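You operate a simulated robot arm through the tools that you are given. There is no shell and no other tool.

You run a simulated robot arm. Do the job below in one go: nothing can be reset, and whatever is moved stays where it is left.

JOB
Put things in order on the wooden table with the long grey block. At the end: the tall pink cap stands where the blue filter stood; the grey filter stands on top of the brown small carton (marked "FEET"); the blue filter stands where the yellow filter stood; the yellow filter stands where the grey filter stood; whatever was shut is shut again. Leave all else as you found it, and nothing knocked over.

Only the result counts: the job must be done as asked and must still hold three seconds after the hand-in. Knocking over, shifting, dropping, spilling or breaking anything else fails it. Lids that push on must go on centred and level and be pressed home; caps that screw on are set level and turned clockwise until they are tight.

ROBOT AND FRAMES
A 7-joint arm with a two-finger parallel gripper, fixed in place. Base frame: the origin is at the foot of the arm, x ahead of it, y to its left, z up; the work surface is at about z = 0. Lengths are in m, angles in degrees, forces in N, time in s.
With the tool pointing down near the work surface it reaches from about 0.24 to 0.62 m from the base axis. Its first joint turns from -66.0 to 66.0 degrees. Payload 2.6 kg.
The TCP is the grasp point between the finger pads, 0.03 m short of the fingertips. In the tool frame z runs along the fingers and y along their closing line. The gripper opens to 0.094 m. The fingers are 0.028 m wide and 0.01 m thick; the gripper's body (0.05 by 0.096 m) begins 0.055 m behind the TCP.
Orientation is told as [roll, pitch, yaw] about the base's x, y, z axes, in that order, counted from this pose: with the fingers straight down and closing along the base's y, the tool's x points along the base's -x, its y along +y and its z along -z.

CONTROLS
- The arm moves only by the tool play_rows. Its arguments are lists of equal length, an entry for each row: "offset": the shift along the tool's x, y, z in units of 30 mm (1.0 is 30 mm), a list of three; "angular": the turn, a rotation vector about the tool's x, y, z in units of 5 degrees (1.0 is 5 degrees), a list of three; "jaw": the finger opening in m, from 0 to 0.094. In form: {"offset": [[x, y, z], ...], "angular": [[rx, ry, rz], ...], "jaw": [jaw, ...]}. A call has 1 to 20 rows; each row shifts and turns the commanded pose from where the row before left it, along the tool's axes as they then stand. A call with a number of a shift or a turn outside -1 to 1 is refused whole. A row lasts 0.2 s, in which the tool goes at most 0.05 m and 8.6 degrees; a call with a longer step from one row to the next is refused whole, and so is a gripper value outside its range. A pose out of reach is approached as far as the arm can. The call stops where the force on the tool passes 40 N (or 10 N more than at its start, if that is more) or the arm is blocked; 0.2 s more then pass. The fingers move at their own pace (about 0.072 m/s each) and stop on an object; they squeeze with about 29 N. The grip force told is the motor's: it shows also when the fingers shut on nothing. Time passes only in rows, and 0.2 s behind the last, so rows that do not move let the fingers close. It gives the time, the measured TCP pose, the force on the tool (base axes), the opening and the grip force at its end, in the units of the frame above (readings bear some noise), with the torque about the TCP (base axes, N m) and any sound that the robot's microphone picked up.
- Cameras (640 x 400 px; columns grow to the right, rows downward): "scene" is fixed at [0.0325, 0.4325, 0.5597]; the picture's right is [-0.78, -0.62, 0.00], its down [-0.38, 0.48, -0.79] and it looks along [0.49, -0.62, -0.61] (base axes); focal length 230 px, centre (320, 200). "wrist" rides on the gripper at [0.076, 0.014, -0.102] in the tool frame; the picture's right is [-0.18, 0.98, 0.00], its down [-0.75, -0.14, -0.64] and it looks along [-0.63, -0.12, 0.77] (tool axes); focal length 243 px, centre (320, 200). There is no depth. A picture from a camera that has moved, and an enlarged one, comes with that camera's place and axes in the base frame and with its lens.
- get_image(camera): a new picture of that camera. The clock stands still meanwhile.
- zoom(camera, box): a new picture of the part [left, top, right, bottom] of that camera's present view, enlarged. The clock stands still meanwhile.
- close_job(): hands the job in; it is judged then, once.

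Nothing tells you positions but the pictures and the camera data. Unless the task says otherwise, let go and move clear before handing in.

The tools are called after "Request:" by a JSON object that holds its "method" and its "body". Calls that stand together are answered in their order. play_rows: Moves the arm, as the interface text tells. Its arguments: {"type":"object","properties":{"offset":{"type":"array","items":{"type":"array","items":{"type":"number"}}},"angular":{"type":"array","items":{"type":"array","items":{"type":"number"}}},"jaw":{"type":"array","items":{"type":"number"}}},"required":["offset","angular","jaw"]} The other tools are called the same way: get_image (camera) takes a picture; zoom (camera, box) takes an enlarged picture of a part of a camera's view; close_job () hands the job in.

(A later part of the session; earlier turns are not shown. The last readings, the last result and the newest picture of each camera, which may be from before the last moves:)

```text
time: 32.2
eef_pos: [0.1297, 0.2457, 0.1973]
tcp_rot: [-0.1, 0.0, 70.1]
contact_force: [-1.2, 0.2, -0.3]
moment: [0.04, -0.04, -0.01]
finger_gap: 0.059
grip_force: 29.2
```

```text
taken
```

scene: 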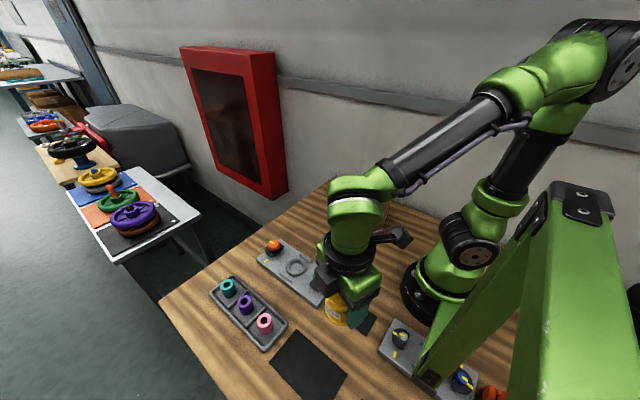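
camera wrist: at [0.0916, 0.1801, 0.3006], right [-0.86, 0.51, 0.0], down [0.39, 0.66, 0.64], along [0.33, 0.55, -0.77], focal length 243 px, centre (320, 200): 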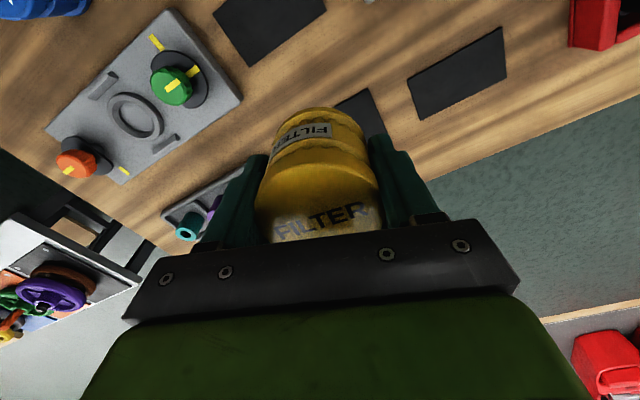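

The arm is above grey's old spot and the view nearly matches the earlier one, a few mm off. I'll lower to just above the table, then fine-tune by comparing with the picture taken at grey's grasp.

Request:
{"method": "play_rows", "body": {"offset": [[0, 0, 0.9], [0, 0, 0.9], [0, 0, 0.9], [0, 0, 0.9], [0, 0, 0.7], [0, 0, 0.5], [0, 0, 0.2], [0, 0, 0], [0, 0, 0]], "angular": [[0, 0, 0], [0, 0, 0], [0, 0, 0], [0, 0, 0], [0, 0, 0], [0, 0, 0], [0, 0, 0], [0, 0, 0], [0, 0, 0]], "jaw": [0.05, 0.05, 0.05, 0.05, 0.05, 0.05, 0.05, 0.05, 0.05]}}

Request:
{"method": "get_image", "body": {"camera": "wrist"}}

Request:
{"method": "zoom", "body": {"camera": "scene", "box": [280, 240, 440, 400]}}

```text
time: 34.2
eef_pos: [0.1298, 0.2463, 0.045]
tcp_rot: [-0.1, 0.0, 70.1]
contact_force: [1.5, -0.3, -0.8]
moment: [0.03, 0.01, -0.01]
finger_gap: 0.0585
grip_force: 29.1
```

```text
taken
camera wrist: at [0.0905, 0.1795, 0.1476], right [-0.86, 0.51, 0.0], down [0.39, 0.66, 0.64], along [0.33, 0.55, -0.77], focal length 243 px, centre (320, 200)
```

wrist: 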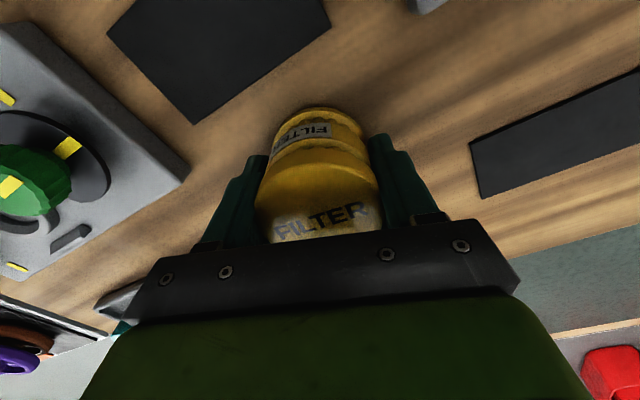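

```text
2.50 times, centred on (360, 320) of scene
camera zoom: at [0.0325, 0.4325, 0.5597], right [-0.78, -0.62, 0.0], down [-0.38, 0.48, -0.79], along [0.49, -0.62, -0.61], focal length 574 px, centre (220, -100)
```

zoom: 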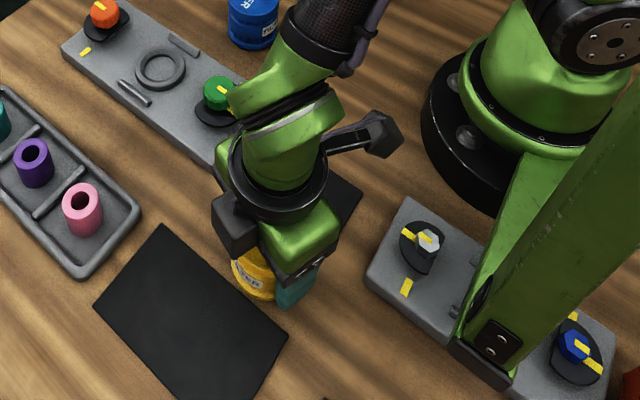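

The view matches to within about 1 mm. I'll make a tiny sideways correction and lower the last few mm with force checks.

Request:
{"method": "play_rows", "body": {"offset": [[0, -0.03, 0.05], [0, 0, 0.05], [0, 0, 0.05], [0, 0, 0.03], [0, 0, 0]], "angular": [[0, 0, 0], [0, 0, 0], [0, 0, 0], [0, 0, 0], [0, 0, 0]], "jaw": [0.05, 0.05, 0.05, 0.05, 0.05]}}

Request:
{"method": "zoom", "body": {"camera": "scene", "box": [300, 280, 400, 380]}}

```text
time: 35.4
eef_pos: [0.1319, 0.246, 0.0401]
tcp_rot: [0.0, 0.1, 70.0]
contact_force: [0.9, 0.1, 0.6]
moment: [0.0, 0.03, 0.02]
finger_gap: 0.0585
grip_force: 29.1
```

```text
4.00 times, centred on (350, 330) of scene
camera zoom: at [0.0325, 0.4325, 0.5597], right [-0.78, -0.62, 0.0], down [-0.38, 0.48, -0.79], along [0.49, -0.62, -0.61], focal length 919 px, centre (200, -320)
```

zoom: 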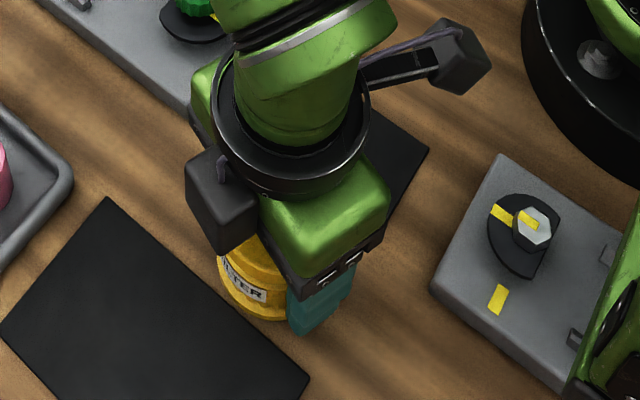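

There's no contact yet at z≈0.0408. I'll lower in steps of under 1 mm.

Request:
{"method": "play_rows", "body": {"offset": [[0, 0, 0.02], [0, 0, 0.02], [0, 0, 0]], "angular": [[0, 0, 0], [0, 0, 0], [0, 0, 0]], "jaw": [0.05, 0.05, 0.05]}}

```text
time: 36.2
eef_pos: [0.132, 0.2451, 0.0403]
tcp_rot: [-0.1, -0.2, 70.1]
contact_force: [4.9, 0.1, 26.0]
moment: [-0.02, -0.05, -0.1]
finger_gap: 0.0584
grip_force: 28.6
```

It touches the table, pressing at 26 N. I'll back off slightly and check the alignment once more before releasing.

Request:
{"method": "play_rows", "body": {"offset": [[0, 0, -0.02], [0, 0, 0]], "angular": [[0, 0, 0], [0, 0, 0]], "jaw": [0.05, 0.05]}}

Request:
{"method": "get_image", "body": {"camera": "wrist"}}

```text
time: 36.8
eef_pos: [0.1291, 0.2465, 0.0408]
tcp_rot: [0.0, -0.1, 70.0]
contact_force: [6.0, 1.9, 15.9]
moment: [0.1, -0.24, -0.02]
finger_gap: 0.0581
grip_force: 29.0
```

```text
taken
camera wrist: at [0.0908, 0.1788, 0.1432], right [-0.86, 0.51, 0.0], down [0.39, 0.66, 0.64], along [0.33, 0.55, -0.77], focal length 243 px, centre (320, 200)
```

wrist: 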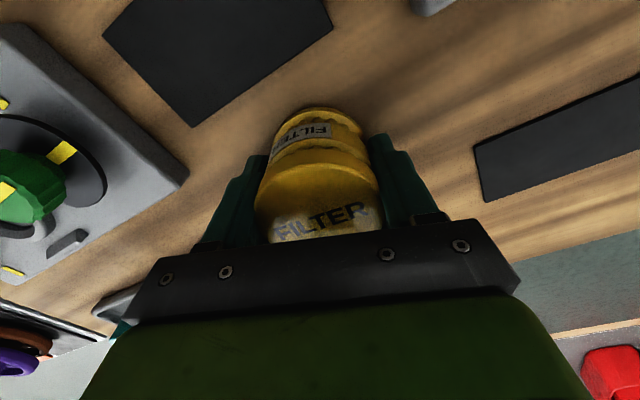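

The view matches the earlier one to within about 1 mm. I'll relax the last bit of force, open and rise straight up.

Request:
{"method": "play_rows", "body": {"offset": [[0, 0, -0.015], [0, 0, 0], [0, 0, 0], [0, 0, 0], [0, 0, 0], [0, 0, -0.3], [0, 0, -0.6], [0, 0, -0.9], [0, 0, -1], [0, 0, -1], [0, 0, -1], [0, 0, 0]], "angular": [[0, 0, 0], [0, 0, 0], [0, 0, 0], [0, 0, 0], [0, 0, 0], [0, 0, 0], [0, 0, 0], [0, 0, 0], [0, 0, 0], [0, 0, 0], [0, 0, 0], [0, 0, 0]], "jaw": [0.05, 0.06, 0.075, 0.09, 0.09, 0.09, 0.09, 0.09, 0.09, 0.09, 0.09, 0.09]}}

Request:
{"method": "get_image", "body": {"camera": "wrist"}}

Request:
{"method": "zoom", "body": {"camera": "scene", "box": [300, 290, 380, 370]}}

Request:
{"method": "get_image", "body": {"camera": "scene"}}

```text
time: 39.4
eef_pos: [0.131, 0.2451, 0.1855]
tcp_rot: [0.0, 0.1, 69.9]
contact_force: [0.9, 0.3, 0.4]
moment: [0.02, -0.01, 0.0]
finger_gap: 0.0901
grip_force: 0.1
```

```text
taken
camera wrist: at [0.0921, 0.1777, 0.2885], right [-0.86, 0.51, 0.0], down [0.39, 0.66, 0.64], along [0.33, 0.55, -0.77], focal length 243 px, centre (320, 200)
```

wrist: 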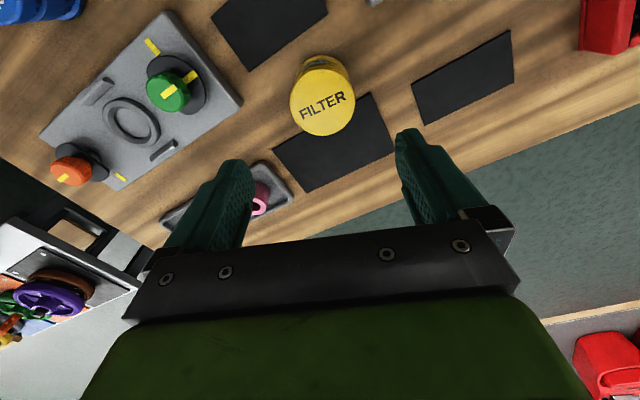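

```text
5.00 times, centred on (340, 330) of scene
camera zoom: at [0.0325, 0.4325, 0.5597], right [-0.78, -0.62, 0.0], down [-0.38, 0.48, -0.79], along [0.49, -0.62, -0.61], focal length 1148 px, centre (220, -450)
```

zoom: 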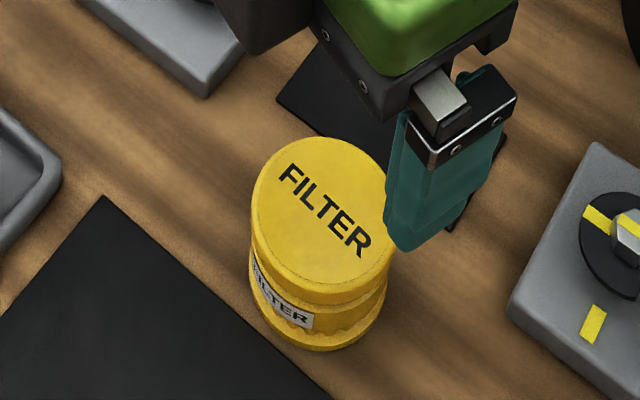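

```text
taken
```

scene: 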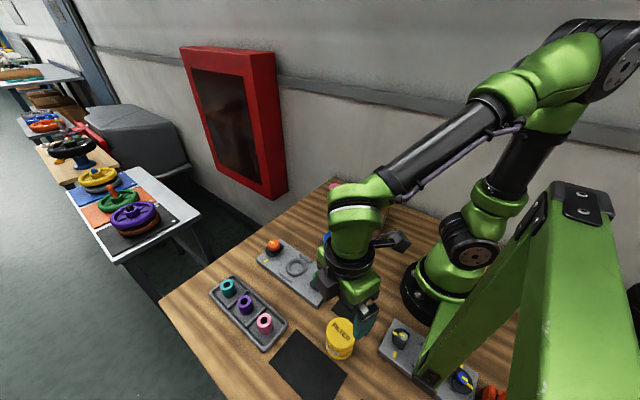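

Yellow stands exactly in grey's old spot. Next is blue: I'll swing back and hover above about (0.287,0.0465) at yaw 0.

Request:
{"method": "play_rows", "body": {"offset": [[0.1487, -0.793, 0], [0.1487, -0.793, 0], [0.1487, -0.793, 0], [0.1487, -0.793, 0], [0.1487, -0.793, 0], [0.1487, -0.793, 0], [0.1487, -0.793, 0], [0.1487, -0.793, 0], [0.1487, -0.793, 0], [0.1487, -0.793, 0], [0.1487, -0.793, 0], [0, 0, 0], [0, 0, 0], [0, 0, 0], [-0.385, 0.442, 0.157], [0, 0, 0], [0, 0, 0]], "angular": [[0, 0, 1], [0, 0, 1], [0, 0, 1], [0, 0, 1], [0, 0, 1], [0, 0, 1], [0, 0, 1], [0, 0, 1], [0, 0, 1], [0, 0, 1], [0, 0, 1], [0, 0, 1], [0, 0, 1], [0, 0, 1], [0, 0, 0], [0, 0, 0], [0, 0, 0]], "jaw": [0.085, 0.085, 0.085, 0.085, 0.085, 0.085, 0.085, 0.085, 0.085, 0.085, 0.085, 0.085, 0.085, 0.085, 0.085, 0.085, 0.085]}}

Request:
{"method": "get_image", "body": {"camera": "wrist"}}

Request:
{"method": "zoom", "body": {"camera": "wrist", "box": [240, 40, 400, 140]}}

```text
time: 43.0
eef_pos: [0.2879, 0.0451, 0.1815]
tcp_rot: [0.0, 0.1, 0.0]
contact_force: [0.3, -0.5, -0.5]
moment: [0.01, 0.01, 0.0]
finger_gap: 0.0851
grip_force: 0.0
```

```text
taken
camera wrist: at [0.2117, 0.06, 0.2846], right [0.18, 0.98, 0.0], down [0.75, -0.14, 0.64], along [0.63, -0.12, -0.77], focal length 243 px, centre (320, 200)
```

wrist: 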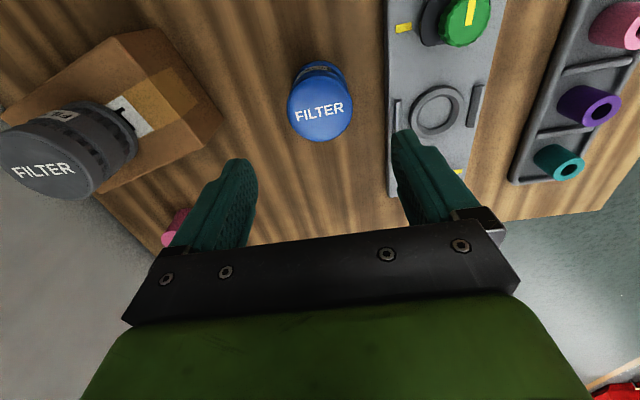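

```text
4.00 times, centred on (320, 90) of wrist
camera zoom: at [0.2117, 0.06, 0.2846], right [0.18, 0.98, 0.0], down [0.75, -0.14, 0.64], along [0.63, -0.12, -0.77], focal length 970 px, centre (320, 640)
```

zoom: 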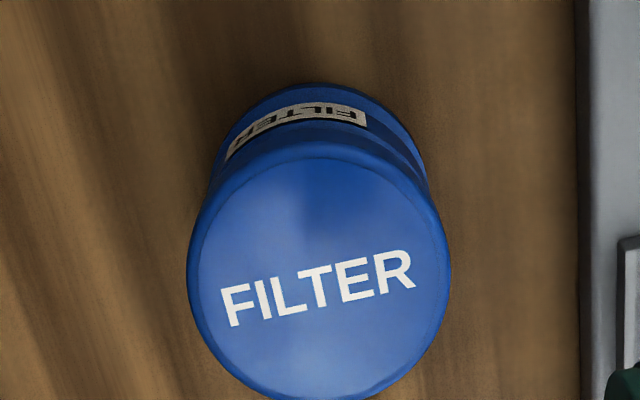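

Blue is centred under the gripper, and the grey block's edge has about 13 mm clearance. I'll go down.

Request:
{"method": "play_rows", "body": {"offset": [[0, 0, 0.8], [0, 0, 0.8], [0, 0, 0.8], [0, 0, 0.8], [0, 0, 0.75], [0, 0, 0.71], [0, 0, 0], [0, 0, 0]], "angular": [[0, 0, 0], [0, 0, 0], [0, 0, 0], [0, 0, 0], [0, 0, 0], [0, 0, 0], [0, 0, 0], [0, 0, 0]], "jaw": [0.085, 0.085, 0.085, 0.085, 0.085, 0.085, 0.085, 0.085]}}

Request:
{"method": "get_image", "body": {"camera": "wrist"}}

Request:
{"method": "zoom", "body": {"camera": "wrist", "box": [220, 80, 420, 205]}}

```text
time: 44.8
eef_pos: [0.2864, 0.0465, 0.0403]
tcp_rot: [0.1, -0.1, 0.0]
contact_force: [-0.4, 0.1, 0.4]
moment: [0.01, -0.02, 0.02]
finger_gap: 0.0849
grip_force: 0.0
```

```text
taken
camera wrist: at [0.2094, 0.0605, 0.144], right [0.18, 0.98, 0.0], down [0.75, -0.14, 0.64], along [0.63, -0.12, -0.77], focal length 243 px, centre (320, 200)
```

wrist: 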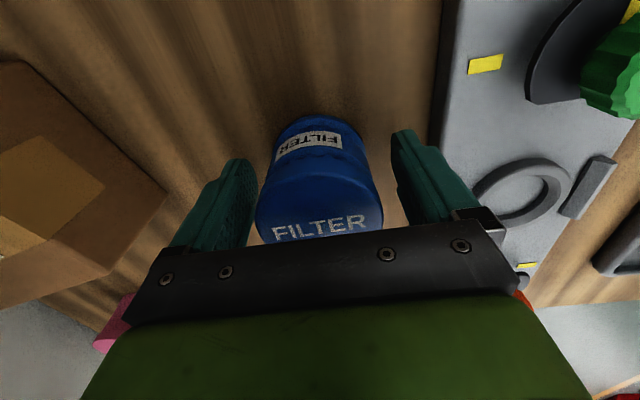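

```text
3.20 times, centred on (320, 142) of wrist
camera zoom: at [0.2094, 0.0605, 0.144], right [0.18, 0.98, 0.0], down [0.75, -0.14, 0.64], along [0.63, -0.12, -0.77], focal length 776 px, centre (320, 384)
```

zoom: 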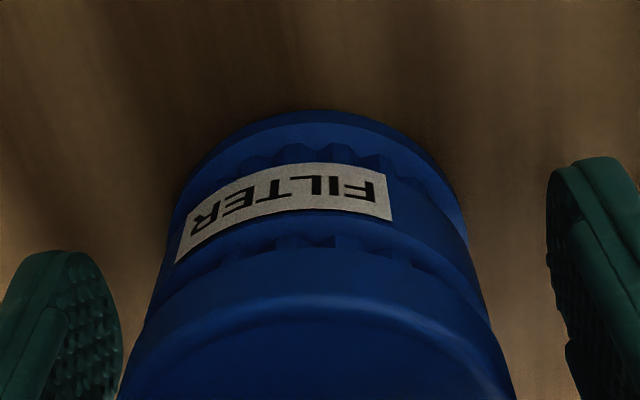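

Blue sits about 4 mm further forward than the tool centre. I'll move forward by that and recheck.

Request:
{"method": "play_rows", "body": {"offset": [[-0.13, -0.015, 0], [0, 0, 0], [0, 0, 0]], "angular": [[0, 0, 0], [0, 0, 0], [0, 0, 0]], "jaw": [0.085, 0.085, 0.085]}}

Request:
{"method": "zoom", "body": {"camera": "wrist", "box": [220, 80, 420, 205]}}

Request:
{"method": "get_image", "body": {"camera": "wrist"}}

```text
time: 45.6
eef_pos: [0.2901, 0.0457, 0.0407]
tcp_rot: [0.0, 0.0, 0.1]
contact_force: [-0.4, -0.2, -0.6]
moment: [-0.04, -0.03, 0.02]
finger_gap: 0.0849
grip_force: 0.0
```

```text
3.20 times, centred on (320, 142) of wrist
camera zoom: at [0.2137, 0.0605, 0.1436], right [0.18, 0.98, 0.0], down [0.75, -0.14, 0.64], along [0.63, -0.12, -0.77], focal length 776 px, centre (320, 384)
```

zoom: 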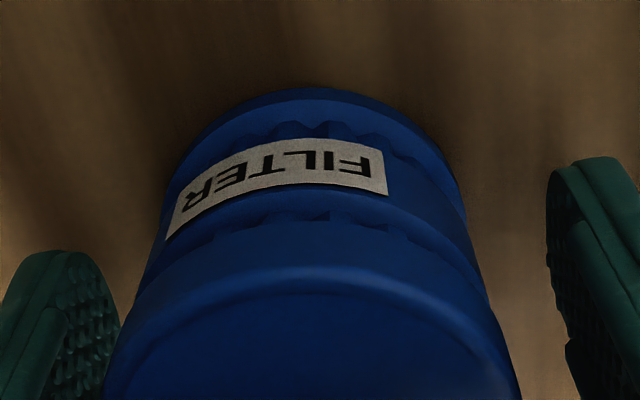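

```text
taken
camera wrist: at [0.2137, 0.0605, 0.1436], right [0.18, 0.98, 0.0], down [0.75, -0.14, 0.64], along [0.63, -0.12, -0.77], focal length 243 px, centre (320, 200)
```

wrist: 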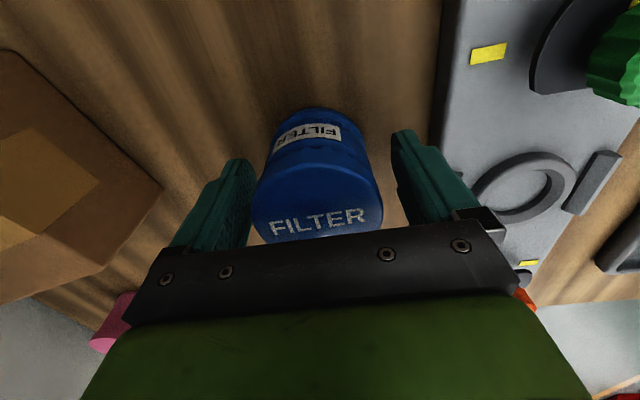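

The x alignment is good now. I'll shift about 1 mm sideways and close.

Request:
{"method": "play_rows", "body": {"offset": [[0, -0.04, 0], [0, 0, 0], [0, 0, 0], [0, 0, 0], [0, 0, 0], [0, 0, 0]], "angular": [[0, 0, 0], [0, 0, 0], [0, 0, 0], [0, 0, 0], [0, 0, 0], [0, 0, 0]], "jaw": [0.085, 0.085, 0.05, 0.05, 0.05, 0.05]}}

Request:
{"method": "get_image", "body": {"camera": "wrist"}}

```text
time: 47.0
eef_pos: [0.2907, 0.0449, 0.0411]
tcp_rot: [0.1, 0.0, -0.1]
contact_force: [-0.3, 0.1, 2.0]
moment: [0.04, -0.02, 0.0]
finger_gap: 0.0588
grip_force: 29.1
```

```text
taken
camera wrist: at [0.2142, 0.0589, 0.1436], right [0.18, 0.98, 0.0], down [0.75, -0.14, 0.64], along [0.63, -0.12, -0.77], focal length 243 px, centre (320, 200)
```

wrist: 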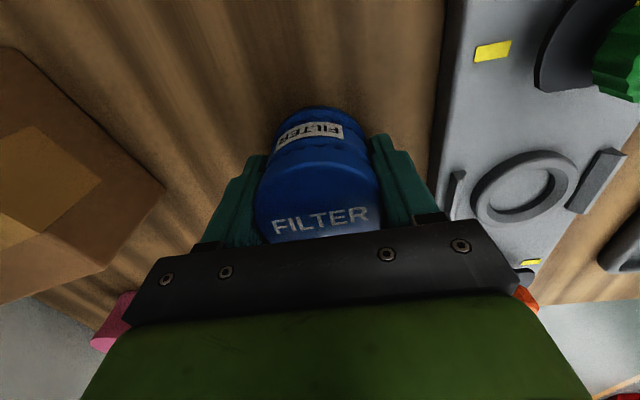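

Blue is gripped. I'll lift it and carry it over to above yellow's old spot (0.4495,-0.0165).

Request:
{"method": "play_rows", "body": {"offset": [[0, 0, -0.4], [0, 0, -0.8], [0, 0, -1], [0, 0, -1], [0, 0, -1], [0, 0, -1], [-0.8812, -0.3408, 0], [-0.8812, -0.3408, 0], [-0.8812, -0.3408, 0], [-0.8812, -0.3408, 0], [-0.8812, -0.3408, 0], [-0.8812, -0.3408, 0], [0, 0, 0], [0, 0, 0]], "angular": [[0, 0, 0], [0, 0, 0], [0, 0, 0], [0, 0, 0], [0, 0, 0], [0, 0, 0], [0, 0, 0], [0, 0, 0], [0, 0, 0], [0, 0, 0], [0, 0, 0], [0, 0, 0], [0, 0, 0], [0, 0, 0]], "jaw": [0.05, 0.05, 0.05, 0.05, 0.05, 0.05, 0.05, 0.05, 0.05, 0.05, 0.05, 0.05, 0.05, 0.05]}}

Request:
{"method": "get_image", "body": {"camera": "wrist"}}

Request:
{"method": "get_image", "body": {"camera": "scene"}}

```text
time: 50.0
eef_pos: [0.4494, -0.0177, 0.1975]
tcp_rot: [0.0, -0.1, 0.0]
contact_force: [0.0, 0.3, -0.1]
moment: [0.01, -0.02, -0.03]
finger_gap: 0.0588
grip_force: 29.2
```

```text
taken
camera wrist: at [0.373, -0.0035, 0.3014], right [0.18, 0.98, 0.0], down [0.75, -0.14, 0.64], along [0.63, -0.12, -0.77], focal length 243 px, centre (320, 200)
```

wrist: 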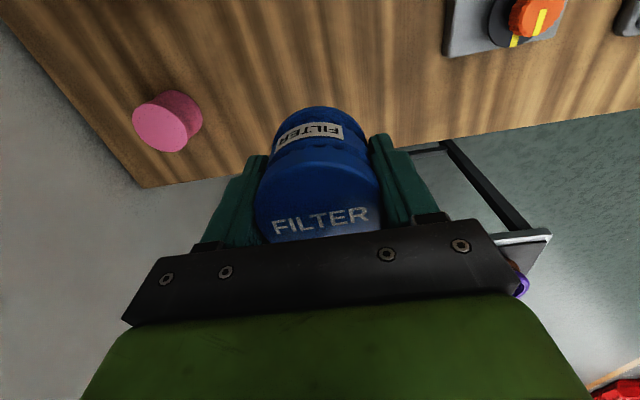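

```text
taken
```

scene: 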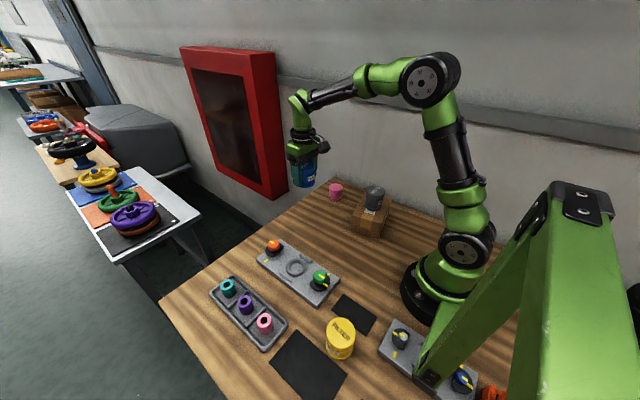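

Everything else is in place. I'll lower blue to a few mm above the table and compare with the view I had at yellow's grasp.

Request:
{"method": "play_rows", "body": {"offset": [[0, 0, 0.9], [0, 0, 0.9], [0, 0, 0.9], [0, 0, 0.9], [0, 0, 0.7], [0, 0, 0.5], [0, 0, 0.25], [0, 0, 0], [0, 0, 0]], "angular": [[0, 0, 0], [0, 0, 0], [0, 0, 0], [0, 0, 0], [0, 0, 0], [0, 0, 0], [0, 0, 0], [0, 0, 0], [0, 0, 0]], "jaw": [0.05, 0.05, 0.05, 0.05, 0.05, 0.05, 0.05, 0.05, 0.05]}}

Request:
{"method": "get_image", "body": {"camera": "wrist"}}

```text
time: 52.0
eef_pos: [0.4485, -0.0183, 0.0448]
tcp_rot: [0.0, 0.0, -0.1]
contact_force: [-0.1, -0.3, -0.2]
moment: [0.04, -0.01, 0.02]
finger_gap: 0.0589
grip_force: 29.5
```

```text
taken
camera wrist: at [0.3715, -0.0036, 0.1478], right [0.18, 0.98, 0.0], down [0.75, -0.14, 0.64], along [0.63, -0.12, -0.77], focal length 243 px, centre (320, 200)
```

wrist: 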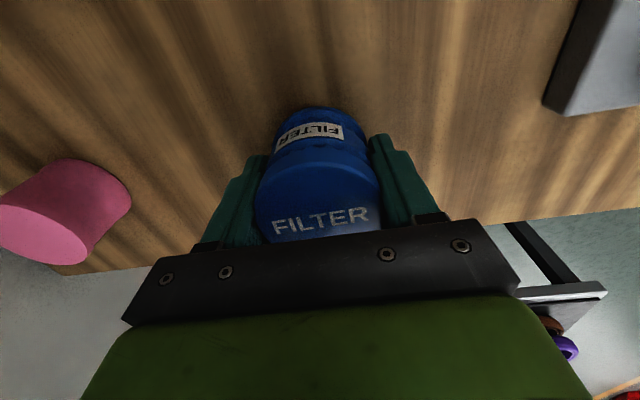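

Comparing views, the arm is about 3 mm too far to the right (−y). I'll correct and compare again.

Request:
{"method": "play_rows", "body": {"offset": [[-0.02, 0.09, 0], [0, 0, 0], [0, 0, 0]], "angular": [[0, 0, 0], [0, 0, 0], [0, 0, 0]], "jaw": [0.05, 0.05, 0.05]}}

Request:
{"method": "get_image", "body": {"camera": "wrist"}}

```text
time: 52.8
eef_pos: [0.4476, -0.0142, 0.0454]
tcp_rot: [-0.1, 0.0, 0.1]
contact_force: [-0.1, -1.0, 0.0]
moment: [-0.01, 0.03, 0.02]
finger_gap: 0.0591
grip_force: 29.0
```

```text
taken
camera wrist: at [0.3721, -0.0008, 0.1485], right [0.18, 0.98, 0.0], down [0.75, -0.14, 0.64], along [0.63, -0.12, -0.77], focal length 243 px, centre (320, 200)
```

wrist: 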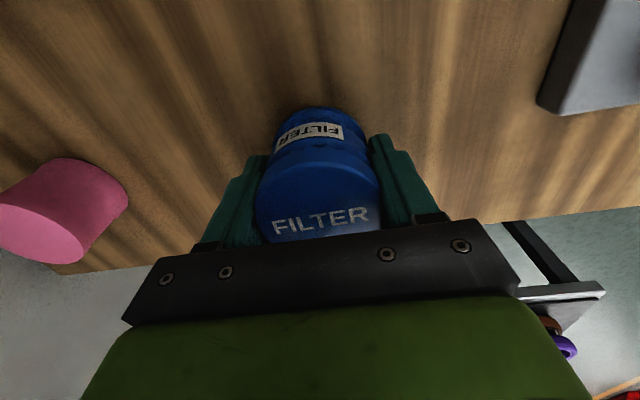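

The view matches now. I'll lower gently to contact.

Request:
{"method": "play_rows", "body": {"offset": [[0, 0, 0.05], [0, 0, 0.05], [0, 0, 0.03], [0, 0, 0]], "angular": [[0, 0, 0], [0, 0, 0], [0, 0, 0], [0, 0, 0]], "jaw": [0.05, 0.05, 0.05, 0.05]}}

```text
time: 53.8
eef_pos: [0.4483, -0.0146, 0.0398]
tcp_rot: [-0.1, 0.0, -0.1]
contact_force: [-0.1, 1.1, -0.7]
moment: [0.01, 0.01, 0.0]
finger_gap: 0.0586
grip_force: 29.3
```

There's no contact yet, so I'll keep going in steps of 0.5 mm.

Request:
{"method": "play_rows", "body": {"offset": [[0, 0, 0.02], [0, 0, 0.015], [0, 0, 0]], "angular": [[0, 0, 0], [0, 0, 0], [0, 0, 0]], "jaw": [0.05, 0.05, 0.05]}}

```text
time: 54.6
eef_pos: [0.4497, -0.0124, 0.0409]
tcp_rot: [0.0, 0.0, -0.1]
contact_force: [0.6, 0.1, 0.2]
moment: [0.0, 0.04, 0.0]
finger_gap: 0.0592
grip_force: 28.4
```

Still no force. I'll lower another 1 mm in small steps.

Request:
{"method": "play_rows", "body": {"offset": [[0, 0, 0.02], [0, 0, 0.015], [0, 0, 0]], "angular": [[0, 0, 0], [0, 0, 0], [0, 0, 0]], "jaw": [0.05, 0.05, 0.05]}}

Request:
{"method": "get_image", "body": {"camera": "wrist"}}

Request:
{"method": "zoom", "body": {"camera": "scene", "box": [260, 170, 360, 240]}}

```text
time: 55.4
eef_pos: [0.4494, -0.0133, 0.041]
tcp_rot: [-0.1, -0.1, 0.0]
contact_force: [-2.6, -0.8, 7.4]
moment: [-0.04, 0.12, -0.01]
finger_gap: 0.0588
grip_force: 28.7
```

```text
taken
camera wrist: at [0.3734, 0.0006, 0.1436], right [0.18, 0.98, 0.0], down [0.75, -0.14, 0.64], along [0.63, -0.12, -0.77], focal length 243 px, centre (320, 200)
```

wrist: 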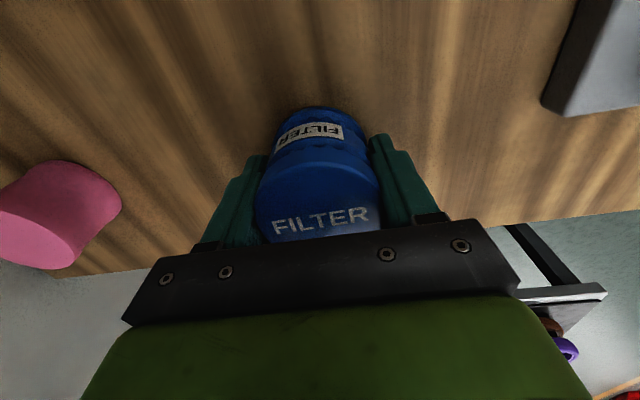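

```text
5.71 times, centred on (310, 205) of scene
camera zoom: at [0.0325, 0.4325, 0.5597], right [-0.78, -0.62, 0.0], down [-0.38, 0.48, -0.79], along [0.49, -0.62, -0.61], focal length 1312 px, centre (377, 171)
```

zoom: 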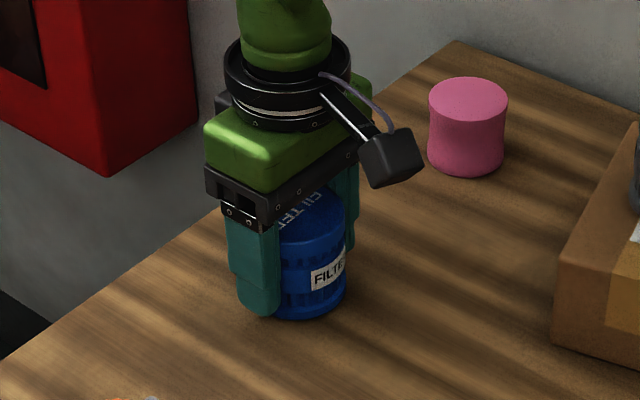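

It's touching with 7 N and the view matches the reference. I'll release and rise.

Request:
{"method": "play_rows", "body": {"offset": [[0, 0, 0], [0, 0, 0], [0, 0, 0], [0, 0, 0], [0, 0, -0.3], [0, 0, -0.6], [0, 0, -0.9], [0, 0, -1], [0, 0, -1], [0, 0, -1], [0, 0, 0]], "angular": [[0, 0, 0], [0, 0, 0], [0, 0, 0], [0, 0, 0], [0, 0, 0], [0, 0, 0], [0, 0, 0], [0, 0, 0], [0, 0, 0], [0, 0, 0], [0, 0, 0]], "jaw": [0.06, 0.075, 0.09, 0.09, 0.09, 0.09, 0.09, 0.09, 0.09, 0.09, 0.09]}}

Request:
{"method": "get_image", "body": {"camera": "wrist"}}

Request:
{"method": "zoom", "body": {"camera": "scene", "box": [240, 170, 400, 270]}}

```text
time: 57.8
eef_pos: [0.453, -0.0124, 0.1853]
tcp_rot: [0.0, 0.0, 0.0]
contact_force: [0.3, 0.8, 0.6]
moment: [-0.01, -0.03, 0.02]
finger_gap: 0.09
grip_force: 0.1
```

```text
taken
camera wrist: at [0.3766, 0.0013, 0.2882], right [0.18, 0.98, 0.0], down [0.75, -0.14, 0.64], along [0.63, -0.12, -0.77], focal length 243 px, centre (320, 200)
```

wrist: 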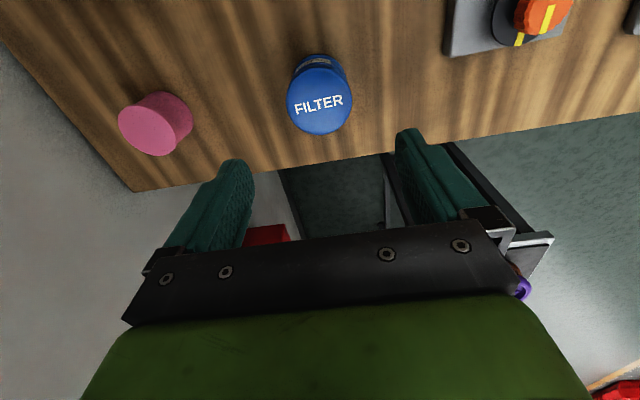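

```text
4.00 times, centred on (320, 220) of scene
camera zoom: at [0.0325, 0.4325, 0.5597], right [-0.78, -0.62, 0.0], down [-0.38, 0.48, -0.79], along [0.49, -0.62, -0.61], focal length 919 px, centre (320, 120)
```

zoom: 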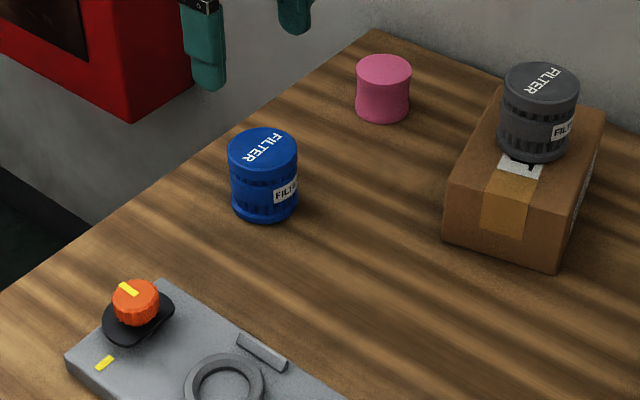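

Blue stands exactly where yellow stood. Now for the pink cap near (0.447,-0.19): I'll move over it and measure.

Request:
{"method": "play_rows", "body": {"offset": [[0.022, -0.987, 0], [0.022, -0.987, 0], [0.022, -0.987, 0], [0.022, -0.987, 0], [0.022, -0.987, 0], [0.022, -0.987, 0], [0, 0, 0], [0, 0, 0]], "angular": [[0, 0, 0], [0, 0, 0], [0, 0, 0], [0, 0, 0], [0, 0, 0], [0, 0, 0], [0, 0, 0], [0, 0, 0]], "jaw": [0.085, 0.085, 0.085, 0.085, 0.085, 0.085, 0.085, 0.085]}}

Request:
{"method": "get_image", "body": {"camera": "wrist"}}

Request:
{"method": "zoom", "body": {"camera": "wrist", "box": [240, 40, 400, 140]}}

Request:
{"method": "get_image", "body": {"camera": "scene"}}

```text
time: 59.6
eef_pos: [0.4442, -0.1921, 0.1785]
tcp_rot: [0.0, 0.0, 0.0]
contact_force: [-0.1, 0.4, -0.3]
moment: [0.0, 0.02, -0.01]
finger_gap: 0.0849
grip_force: 0.1
```

```text
taken
camera wrist: at [0.3681, -0.1774, 0.2822], right [0.18, 0.98, 0.0], down [0.75, -0.14, 0.64], along [0.63, -0.12, -0.77], focal length 243 px, centre (320, 200)
```

wrist: 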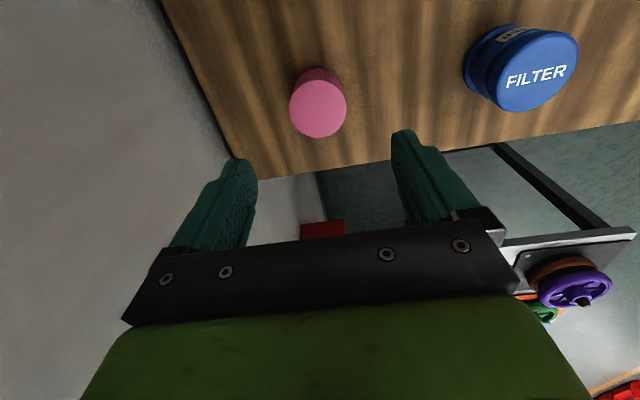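

```text
4.00 times, centred on (320, 90) of wrist
camera zoom: at [0.3681, -0.1774, 0.2822], right [0.18, 0.98, 0.0], down [0.75, -0.14, 0.64], along [0.63, -0.12, -0.77], focal length 970 px, centre (320, 640)
```

zoom: 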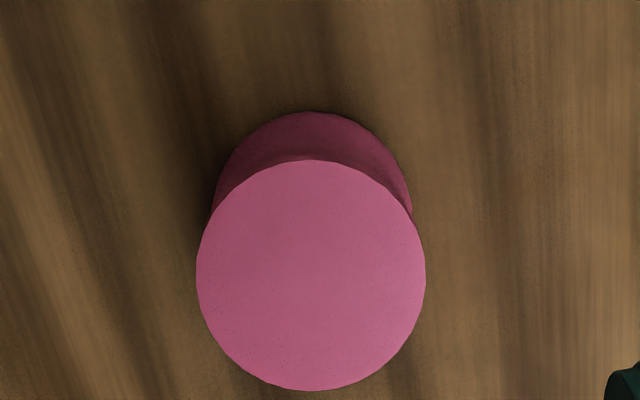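

```text
taken
```

scene: 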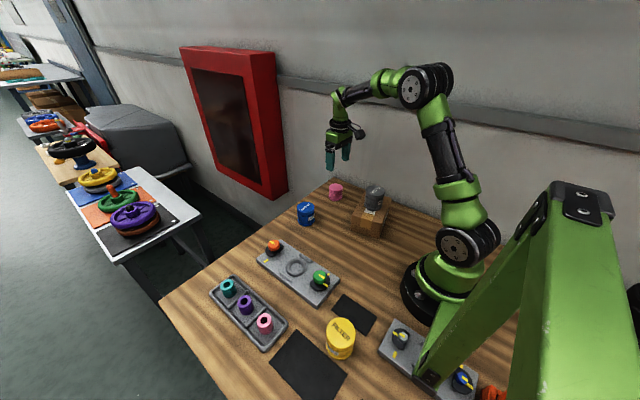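

The pink cap is about 5 mm further forward and 3 mm to the right. I'll correct and go down with the fingers open.

Request:
{"method": "play_rows", "body": {"offset": [[-0.165, -0.093, 0.8], [0, 0, 0.8], [0, 0, 0.8], [0, 0, 0.8], [0, 0, 0.8], [0, 0, 0.7], [0, 0, 0], [0, 0, 0]], "angular": [[0, 0, 0], [0, 0, 0], [0, 0, 0], [0, 0, 0], [0, 0, 0], [0, 0, 0], [0, 0, 0], [0, 0, 0]], "jaw": [0.085, 0.085, 0.085, 0.085, 0.085, 0.085, 0.085, 0.085]}}

Request:
{"method": "get_image", "body": {"camera": "wrist"}}

Request:
{"method": "zoom", "body": {"camera": "wrist", "box": [220, 80, 420, 205]}}

Request:
{"method": "get_image", "body": {"camera": "scene"}}

```text
time: 61.4
eef_pos: [0.4512, -0.1954, 0.0411]
tcp_rot: [0.0, 0.0, -0.1]
contact_force: [0.0, -0.1, 0.2]
moment: [0.02, -0.02, 0.01]
finger_gap: 0.085
grip_force: 0.0
```

```text
taken
camera wrist: at [0.3746, -0.1814, 0.1441], right [0.18, 0.98, 0.0], down [0.75, -0.14, 0.64], along [0.63, -0.12, -0.77], focal length 243 px, centre (320, 200)
```

wrist: 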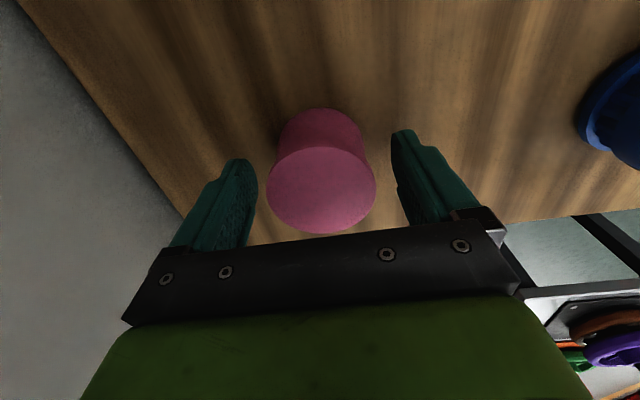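

```text
3.20 times, centred on (320, 142) of wrist
camera zoom: at [0.3746, -0.1814, 0.1441], right [0.18, 0.98, 0.0], down [0.75, -0.14, 0.64], along [0.63, -0.12, -0.77], focal length 776 px, centre (320, 384)
```

zoom: 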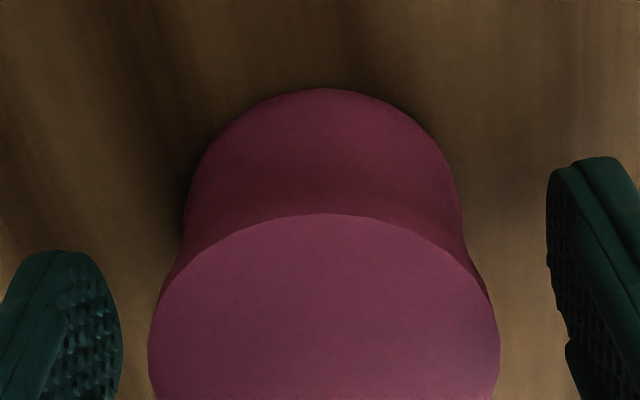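

```text
taken
```

scene: 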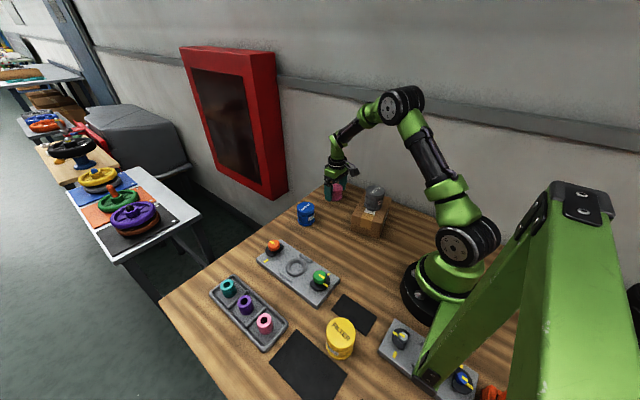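

Pink is centred between the fingers. I'll go about 4.5 mm lower for a firmer hold, then close.

Request:
{"method": "play_rows", "body": {"offset": [[0, 0.01, 0.08], [0, 0, 0.07], [0, 0, 0], [0, 0, 0], [0, 0, 0], [0, 0, 0], [0, 0, 0]], "angular": [[0, 0, 0], [0, 0, 0], [0, 0, 0], [0, 0, 0], [0, 0, 0], [0, 0, 0], [0, 0, 0]], "jaw": [0.085, 0.085, 0.085, 0.045, 0.045, 0.045, 0.045]}}

Request:
{"method": "get_image", "body": {"camera": "wrist"}}

Request:
{"method": "zoom", "body": {"camera": "wrist", "box": [220, 80, 420, 205]}}

```text
time: 63.0
eef_pos: [0.451, -0.1948, 0.0369]
tcp_rot: [0.0, 0.0, 0.0]
contact_force: [-0.1, 0.2, -0.2]
moment: [-0.02, 0.0, 0.01]
finger_gap: 0.0533
grip_force: 28.9
```

```text
taken
camera wrist: at [0.3741, -0.1808, 0.1403], right [0.18, 0.98, 0.0], down [0.75, -0.14, 0.64], along [0.63, -0.12, -0.77], focal length 243 px, centre (320, 200)
```

wrist: 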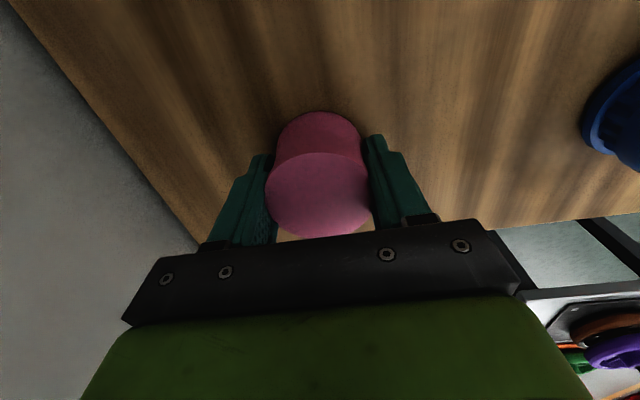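

```text
3.20 times, centred on (320, 142) of wrist
camera zoom: at [0.3741, -0.1808, 0.1403], right [0.18, 0.98, 0.0], down [0.75, -0.14, 0.64], along [0.63, -0.12, -0.77], focal length 776 px, centre (320, 384)
```

zoom: 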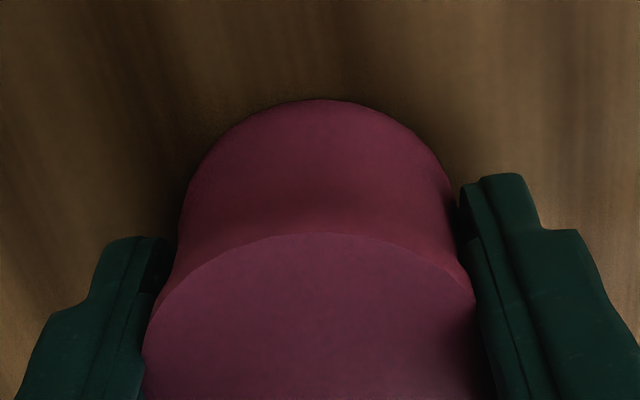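

Pink is gripped (gap 0.0533). I'll lift it and check that it hangs straight before carrying it.

Request:
{"method": "play_rows", "body": {"offset": [[0, 0, -0.3], [0, 0, -0.9], [0, 0, -1], [0, 0, -1], [0, 0, -1], [0, 0, -1], [0, 0, 0]], "angular": [[0, 0, 0], [0, 0, 0], [0, 0, 0], [0, 0, 0], [0, 0, 0], [0, 0, 0], [0, 0, 0]], "jaw": [0.045, 0.045, 0.045, 0.045, 0.045, 0.045, 0.045]}}

Request:
{"method": "get_image", "body": {"camera": "wrist"}}

Request:
{"method": "zoom", "body": {"camera": "scene", "box": [280, 100, 440, 250]}}

```text
time: 64.6
eef_pos: [0.4515, -0.1945, 0.1933]
tcp_rot: [0.0, 0.0, 0.0]
contact_force: [0.1, -1.0, -2.1]
moment: [-0.01, -0.01, -0.01]
finger_gap: 0.0533
grip_force: 28.9
```

```text
taken
camera wrist: at [0.375, -0.1802, 0.2969], right [0.18, 0.98, 0.0], down [0.75, -0.14, 0.64], along [0.63, -0.12, -0.77], focal length 243 px, centre (320, 200)
```

wrist: 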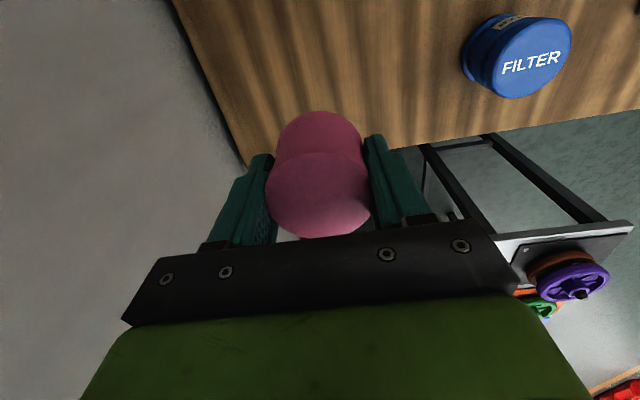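

```text
2.67 times, centred on (360, 175) of scene
camera zoom: at [0.0325, 0.4325, 0.5597], right [-0.78, -0.62, 0.0], down [-0.38, 0.48, -0.79], along [0.49, -0.62, -0.61], focal length 612 px, centre (213, 267)
```

zoom: 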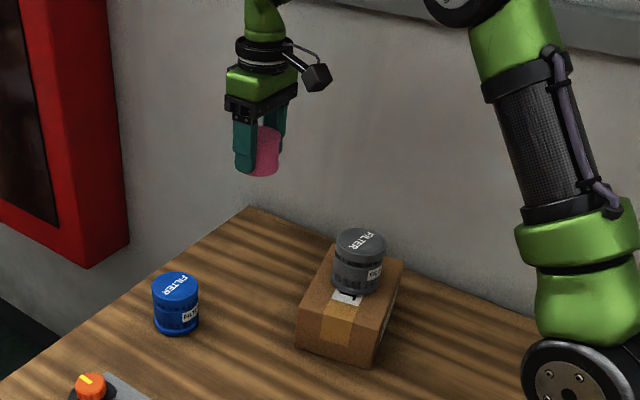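

Pink hangs straight and there was nothing under it. I'll carry it to above blue's old spot (0.291,0.045).

Request:
{"method": "play_rows", "body": {"offset": [[0.6673, 0.9952, 0], [0.6673, 0.9952, 0], [0.6673, 0.9952, 0], [0.6673, 0.9952, 0], [0.6673, 0.9952, 0], [0.6673, 0.9952, 0], [0.6673, 0.9952, 0], [0.6673, 0.9952, 0], [0, 0, 0], [0, 0, 0]], "angular": [[0, 0, 0], [0, 0, 0], [0, 0, 0], [0, 0, 0], [0, 0, 0], [0, 0, 0], [0, 0, 0], [0, 0, 0], [0, 0, 0], [0, 0, 0]], "jaw": [0.045, 0.045, 0.045, 0.045, 0.045, 0.045, 0.045, 0.045, 0.045, 0.045]}}

Request:
{"method": "get_image", "body": {"camera": "wrist"}}

Request:
{"method": "get_image", "body": {"camera": "scene"}}

```text
time: 66.8
eef_pos: [0.2914, 0.046, 0.1942]
tcp_rot: [0.0, -0.1, 0.0]
contact_force: [-0.1, 0.0, -0.4]
moment: [-0.03, -0.01, -0.01]
finger_gap: 0.053
grip_force: 28.8
```

```text
taken
camera wrist: at [0.2153, 0.0596, 0.2963], right [0.18, 0.98, 0.0], down [0.75, -0.14, 0.64], along [0.63, -0.12, -0.77], focal length 243 px, centre (320, 200)
```

wrist: 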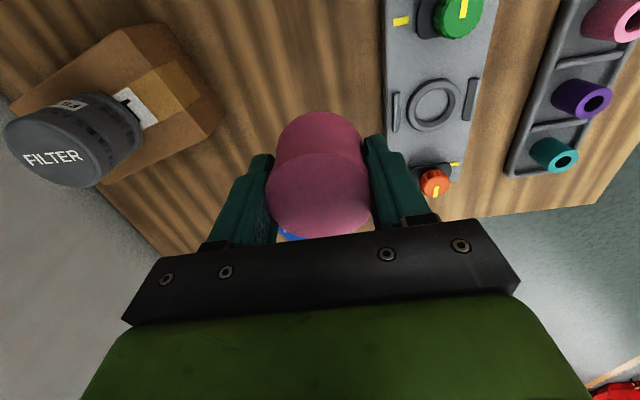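

```text
taken
```

scene: 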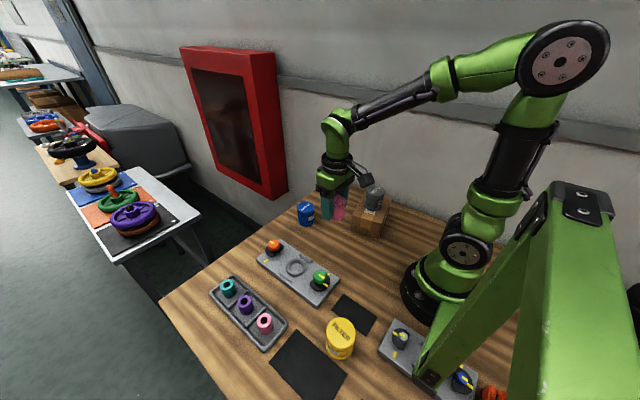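

I'll lower pink to the height of the reference picture, about 3 mm above touch, and compare with the view from blue's grasp.

Request:
{"method": "play_rows", "body": {"offset": [[0, 0, 0.9], [0, 0, 0.9], [0, 0, 0.9], [0, 0, 0.9], [0, 0, 0.8], [0, 0, 0.5], [0, 0, 0.2], [0, 0, 0], [0, 0, 0]], "angular": [[0, 0, 0], [0, 0, 0], [0, 0, 0], [0, 0, 0], [0, 0, 0], [0, 0, 0], [0, 0, 0], [0, 0, 0], [0, 0, 0]], "jaw": [0.045, 0.045, 0.045, 0.045, 0.045, 0.045, 0.045, 0.045, 0.045]}}

Request:
{"method": "get_image", "body": {"camera": "wrist"}}

```text
time: 68.8
eef_pos: [0.2893, 0.0448, 0.0396]
tcp_rot: [0.0, 0.0, 0.0]
contact_force: [-0.3, 1.0, -0.7]
moment: [0.01, 0.02, 0.01]
finger_gap: 0.0534
grip_force: 29.0
```

```text
taken
camera wrist: at [0.2141, 0.058, 0.1428], right [0.18, 0.98, 0.0], down [0.75, -0.14, 0.64], along [0.63, -0.12, -0.77], focal length 243 px, centre (320, 200)
```

wrist: 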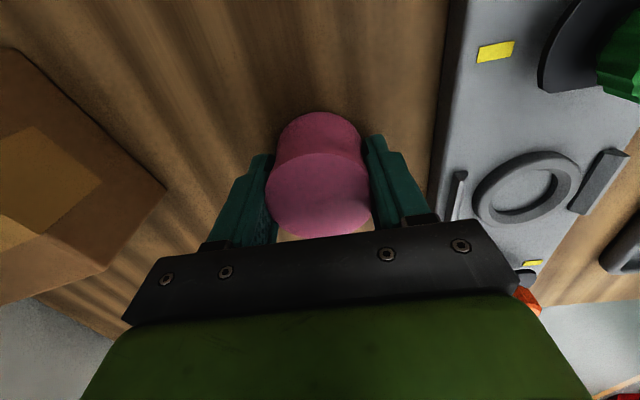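

The match is within about 1–2 mm. I'll make a small correction, then lower to contact.

Request:
{"method": "play_rows", "body": {"offset": [[-0.06, 0.035, 0], [0, 0, 0.04], [0, 0, 0.03], [0, 0, 0]], "angular": [[0, 0, 0], [0, 0, 0], [0, 0, 0], [0, 0, 0]], "jaw": [0.045, 0.045, 0.045, 0.045]}}

Request:
{"method": "get_image", "body": {"camera": "wrist"}}

```text
time: 69.8
eef_pos: [0.2928, 0.0464, 0.0397]
tcp_rot: [0.0, 0.1, 0.0]
contact_force: [0.3, 0.0, 0.1]
moment: [-0.01, 0.03, 0.01]
finger_gap: 0.0531
grip_force: 28.9
```

```text
taken
camera wrist: at [0.216, 0.0607, 0.1418], right [0.18, 0.98, 0.0], down [0.75, -0.14, 0.64], along [0.63, -0.12, -0.77], focal length 243 px, centre (320, 200)
```

wrist: 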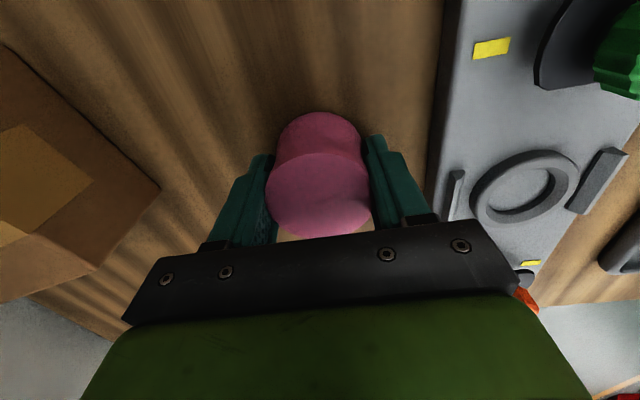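

The alignment is good. I'll lower the last mm in small steps.

Request:
{"method": "play_rows", "body": {"offset": [[0, 0, 0.02], [0, 0, 0.02], [0, 0, 0]], "angular": [[0, 0, 0], [0, 0, 0], [0, 0, 0]], "jaw": [0.045, 0.045, 0.045]}}

```text
time: 70.6
eef_pos: [0.2928, 0.0456, 0.0361]
tcp_rot: [0.0, -0.1, 0.0]
contact_force: [-1.4, -0.4, 4.2]
moment: [-0.06, 0.09, 0.07]
finger_gap: 0.0527
grip_force: 29.2
```

There's light contact at 4 N. I'll take one more 0.3 mm step to be sure it's seated.

Request:
{"method": "play_rows", "body": {"offset": [[0, 0, 0.01], [0, 0, 0]], "angular": [[0, 0, 0], [0, 0, 0]], "jaw": [0.045, 0.045]}}

Request:
{"method": "zoom", "body": {"camera": "scene", "box": [290, 200, 390, 280]}}

```text
time: 71.2
eef_pos: [0.2921, 0.0458, 0.0367]
tcp_rot: [0.1, 0.1, -0.1]
contact_force: [-9.1, -2.9, 24.3]
moment: [-0.07, 0.06, 0.16]
finger_gap: 0.0531
grip_force: 29.7
```

```text
5.00 times, centred on (340, 240) of scene
camera zoom: at [0.0324, 0.4325, 0.5597], right [-0.78, -0.62, 0.0], down [-0.38, 0.48, -0.79], along [0.49, -0.62, -0.61], focal length 1148 px, centre (220, 0)
```

zoom: 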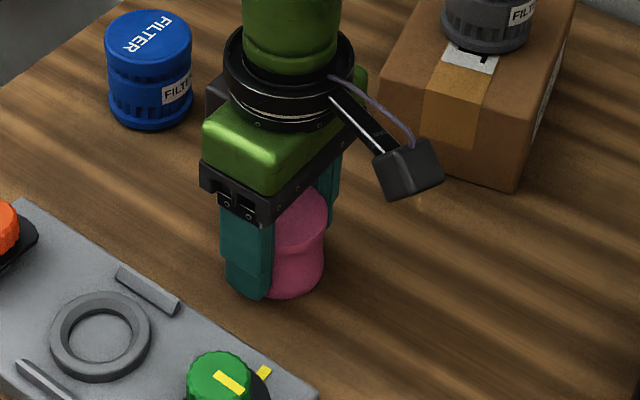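

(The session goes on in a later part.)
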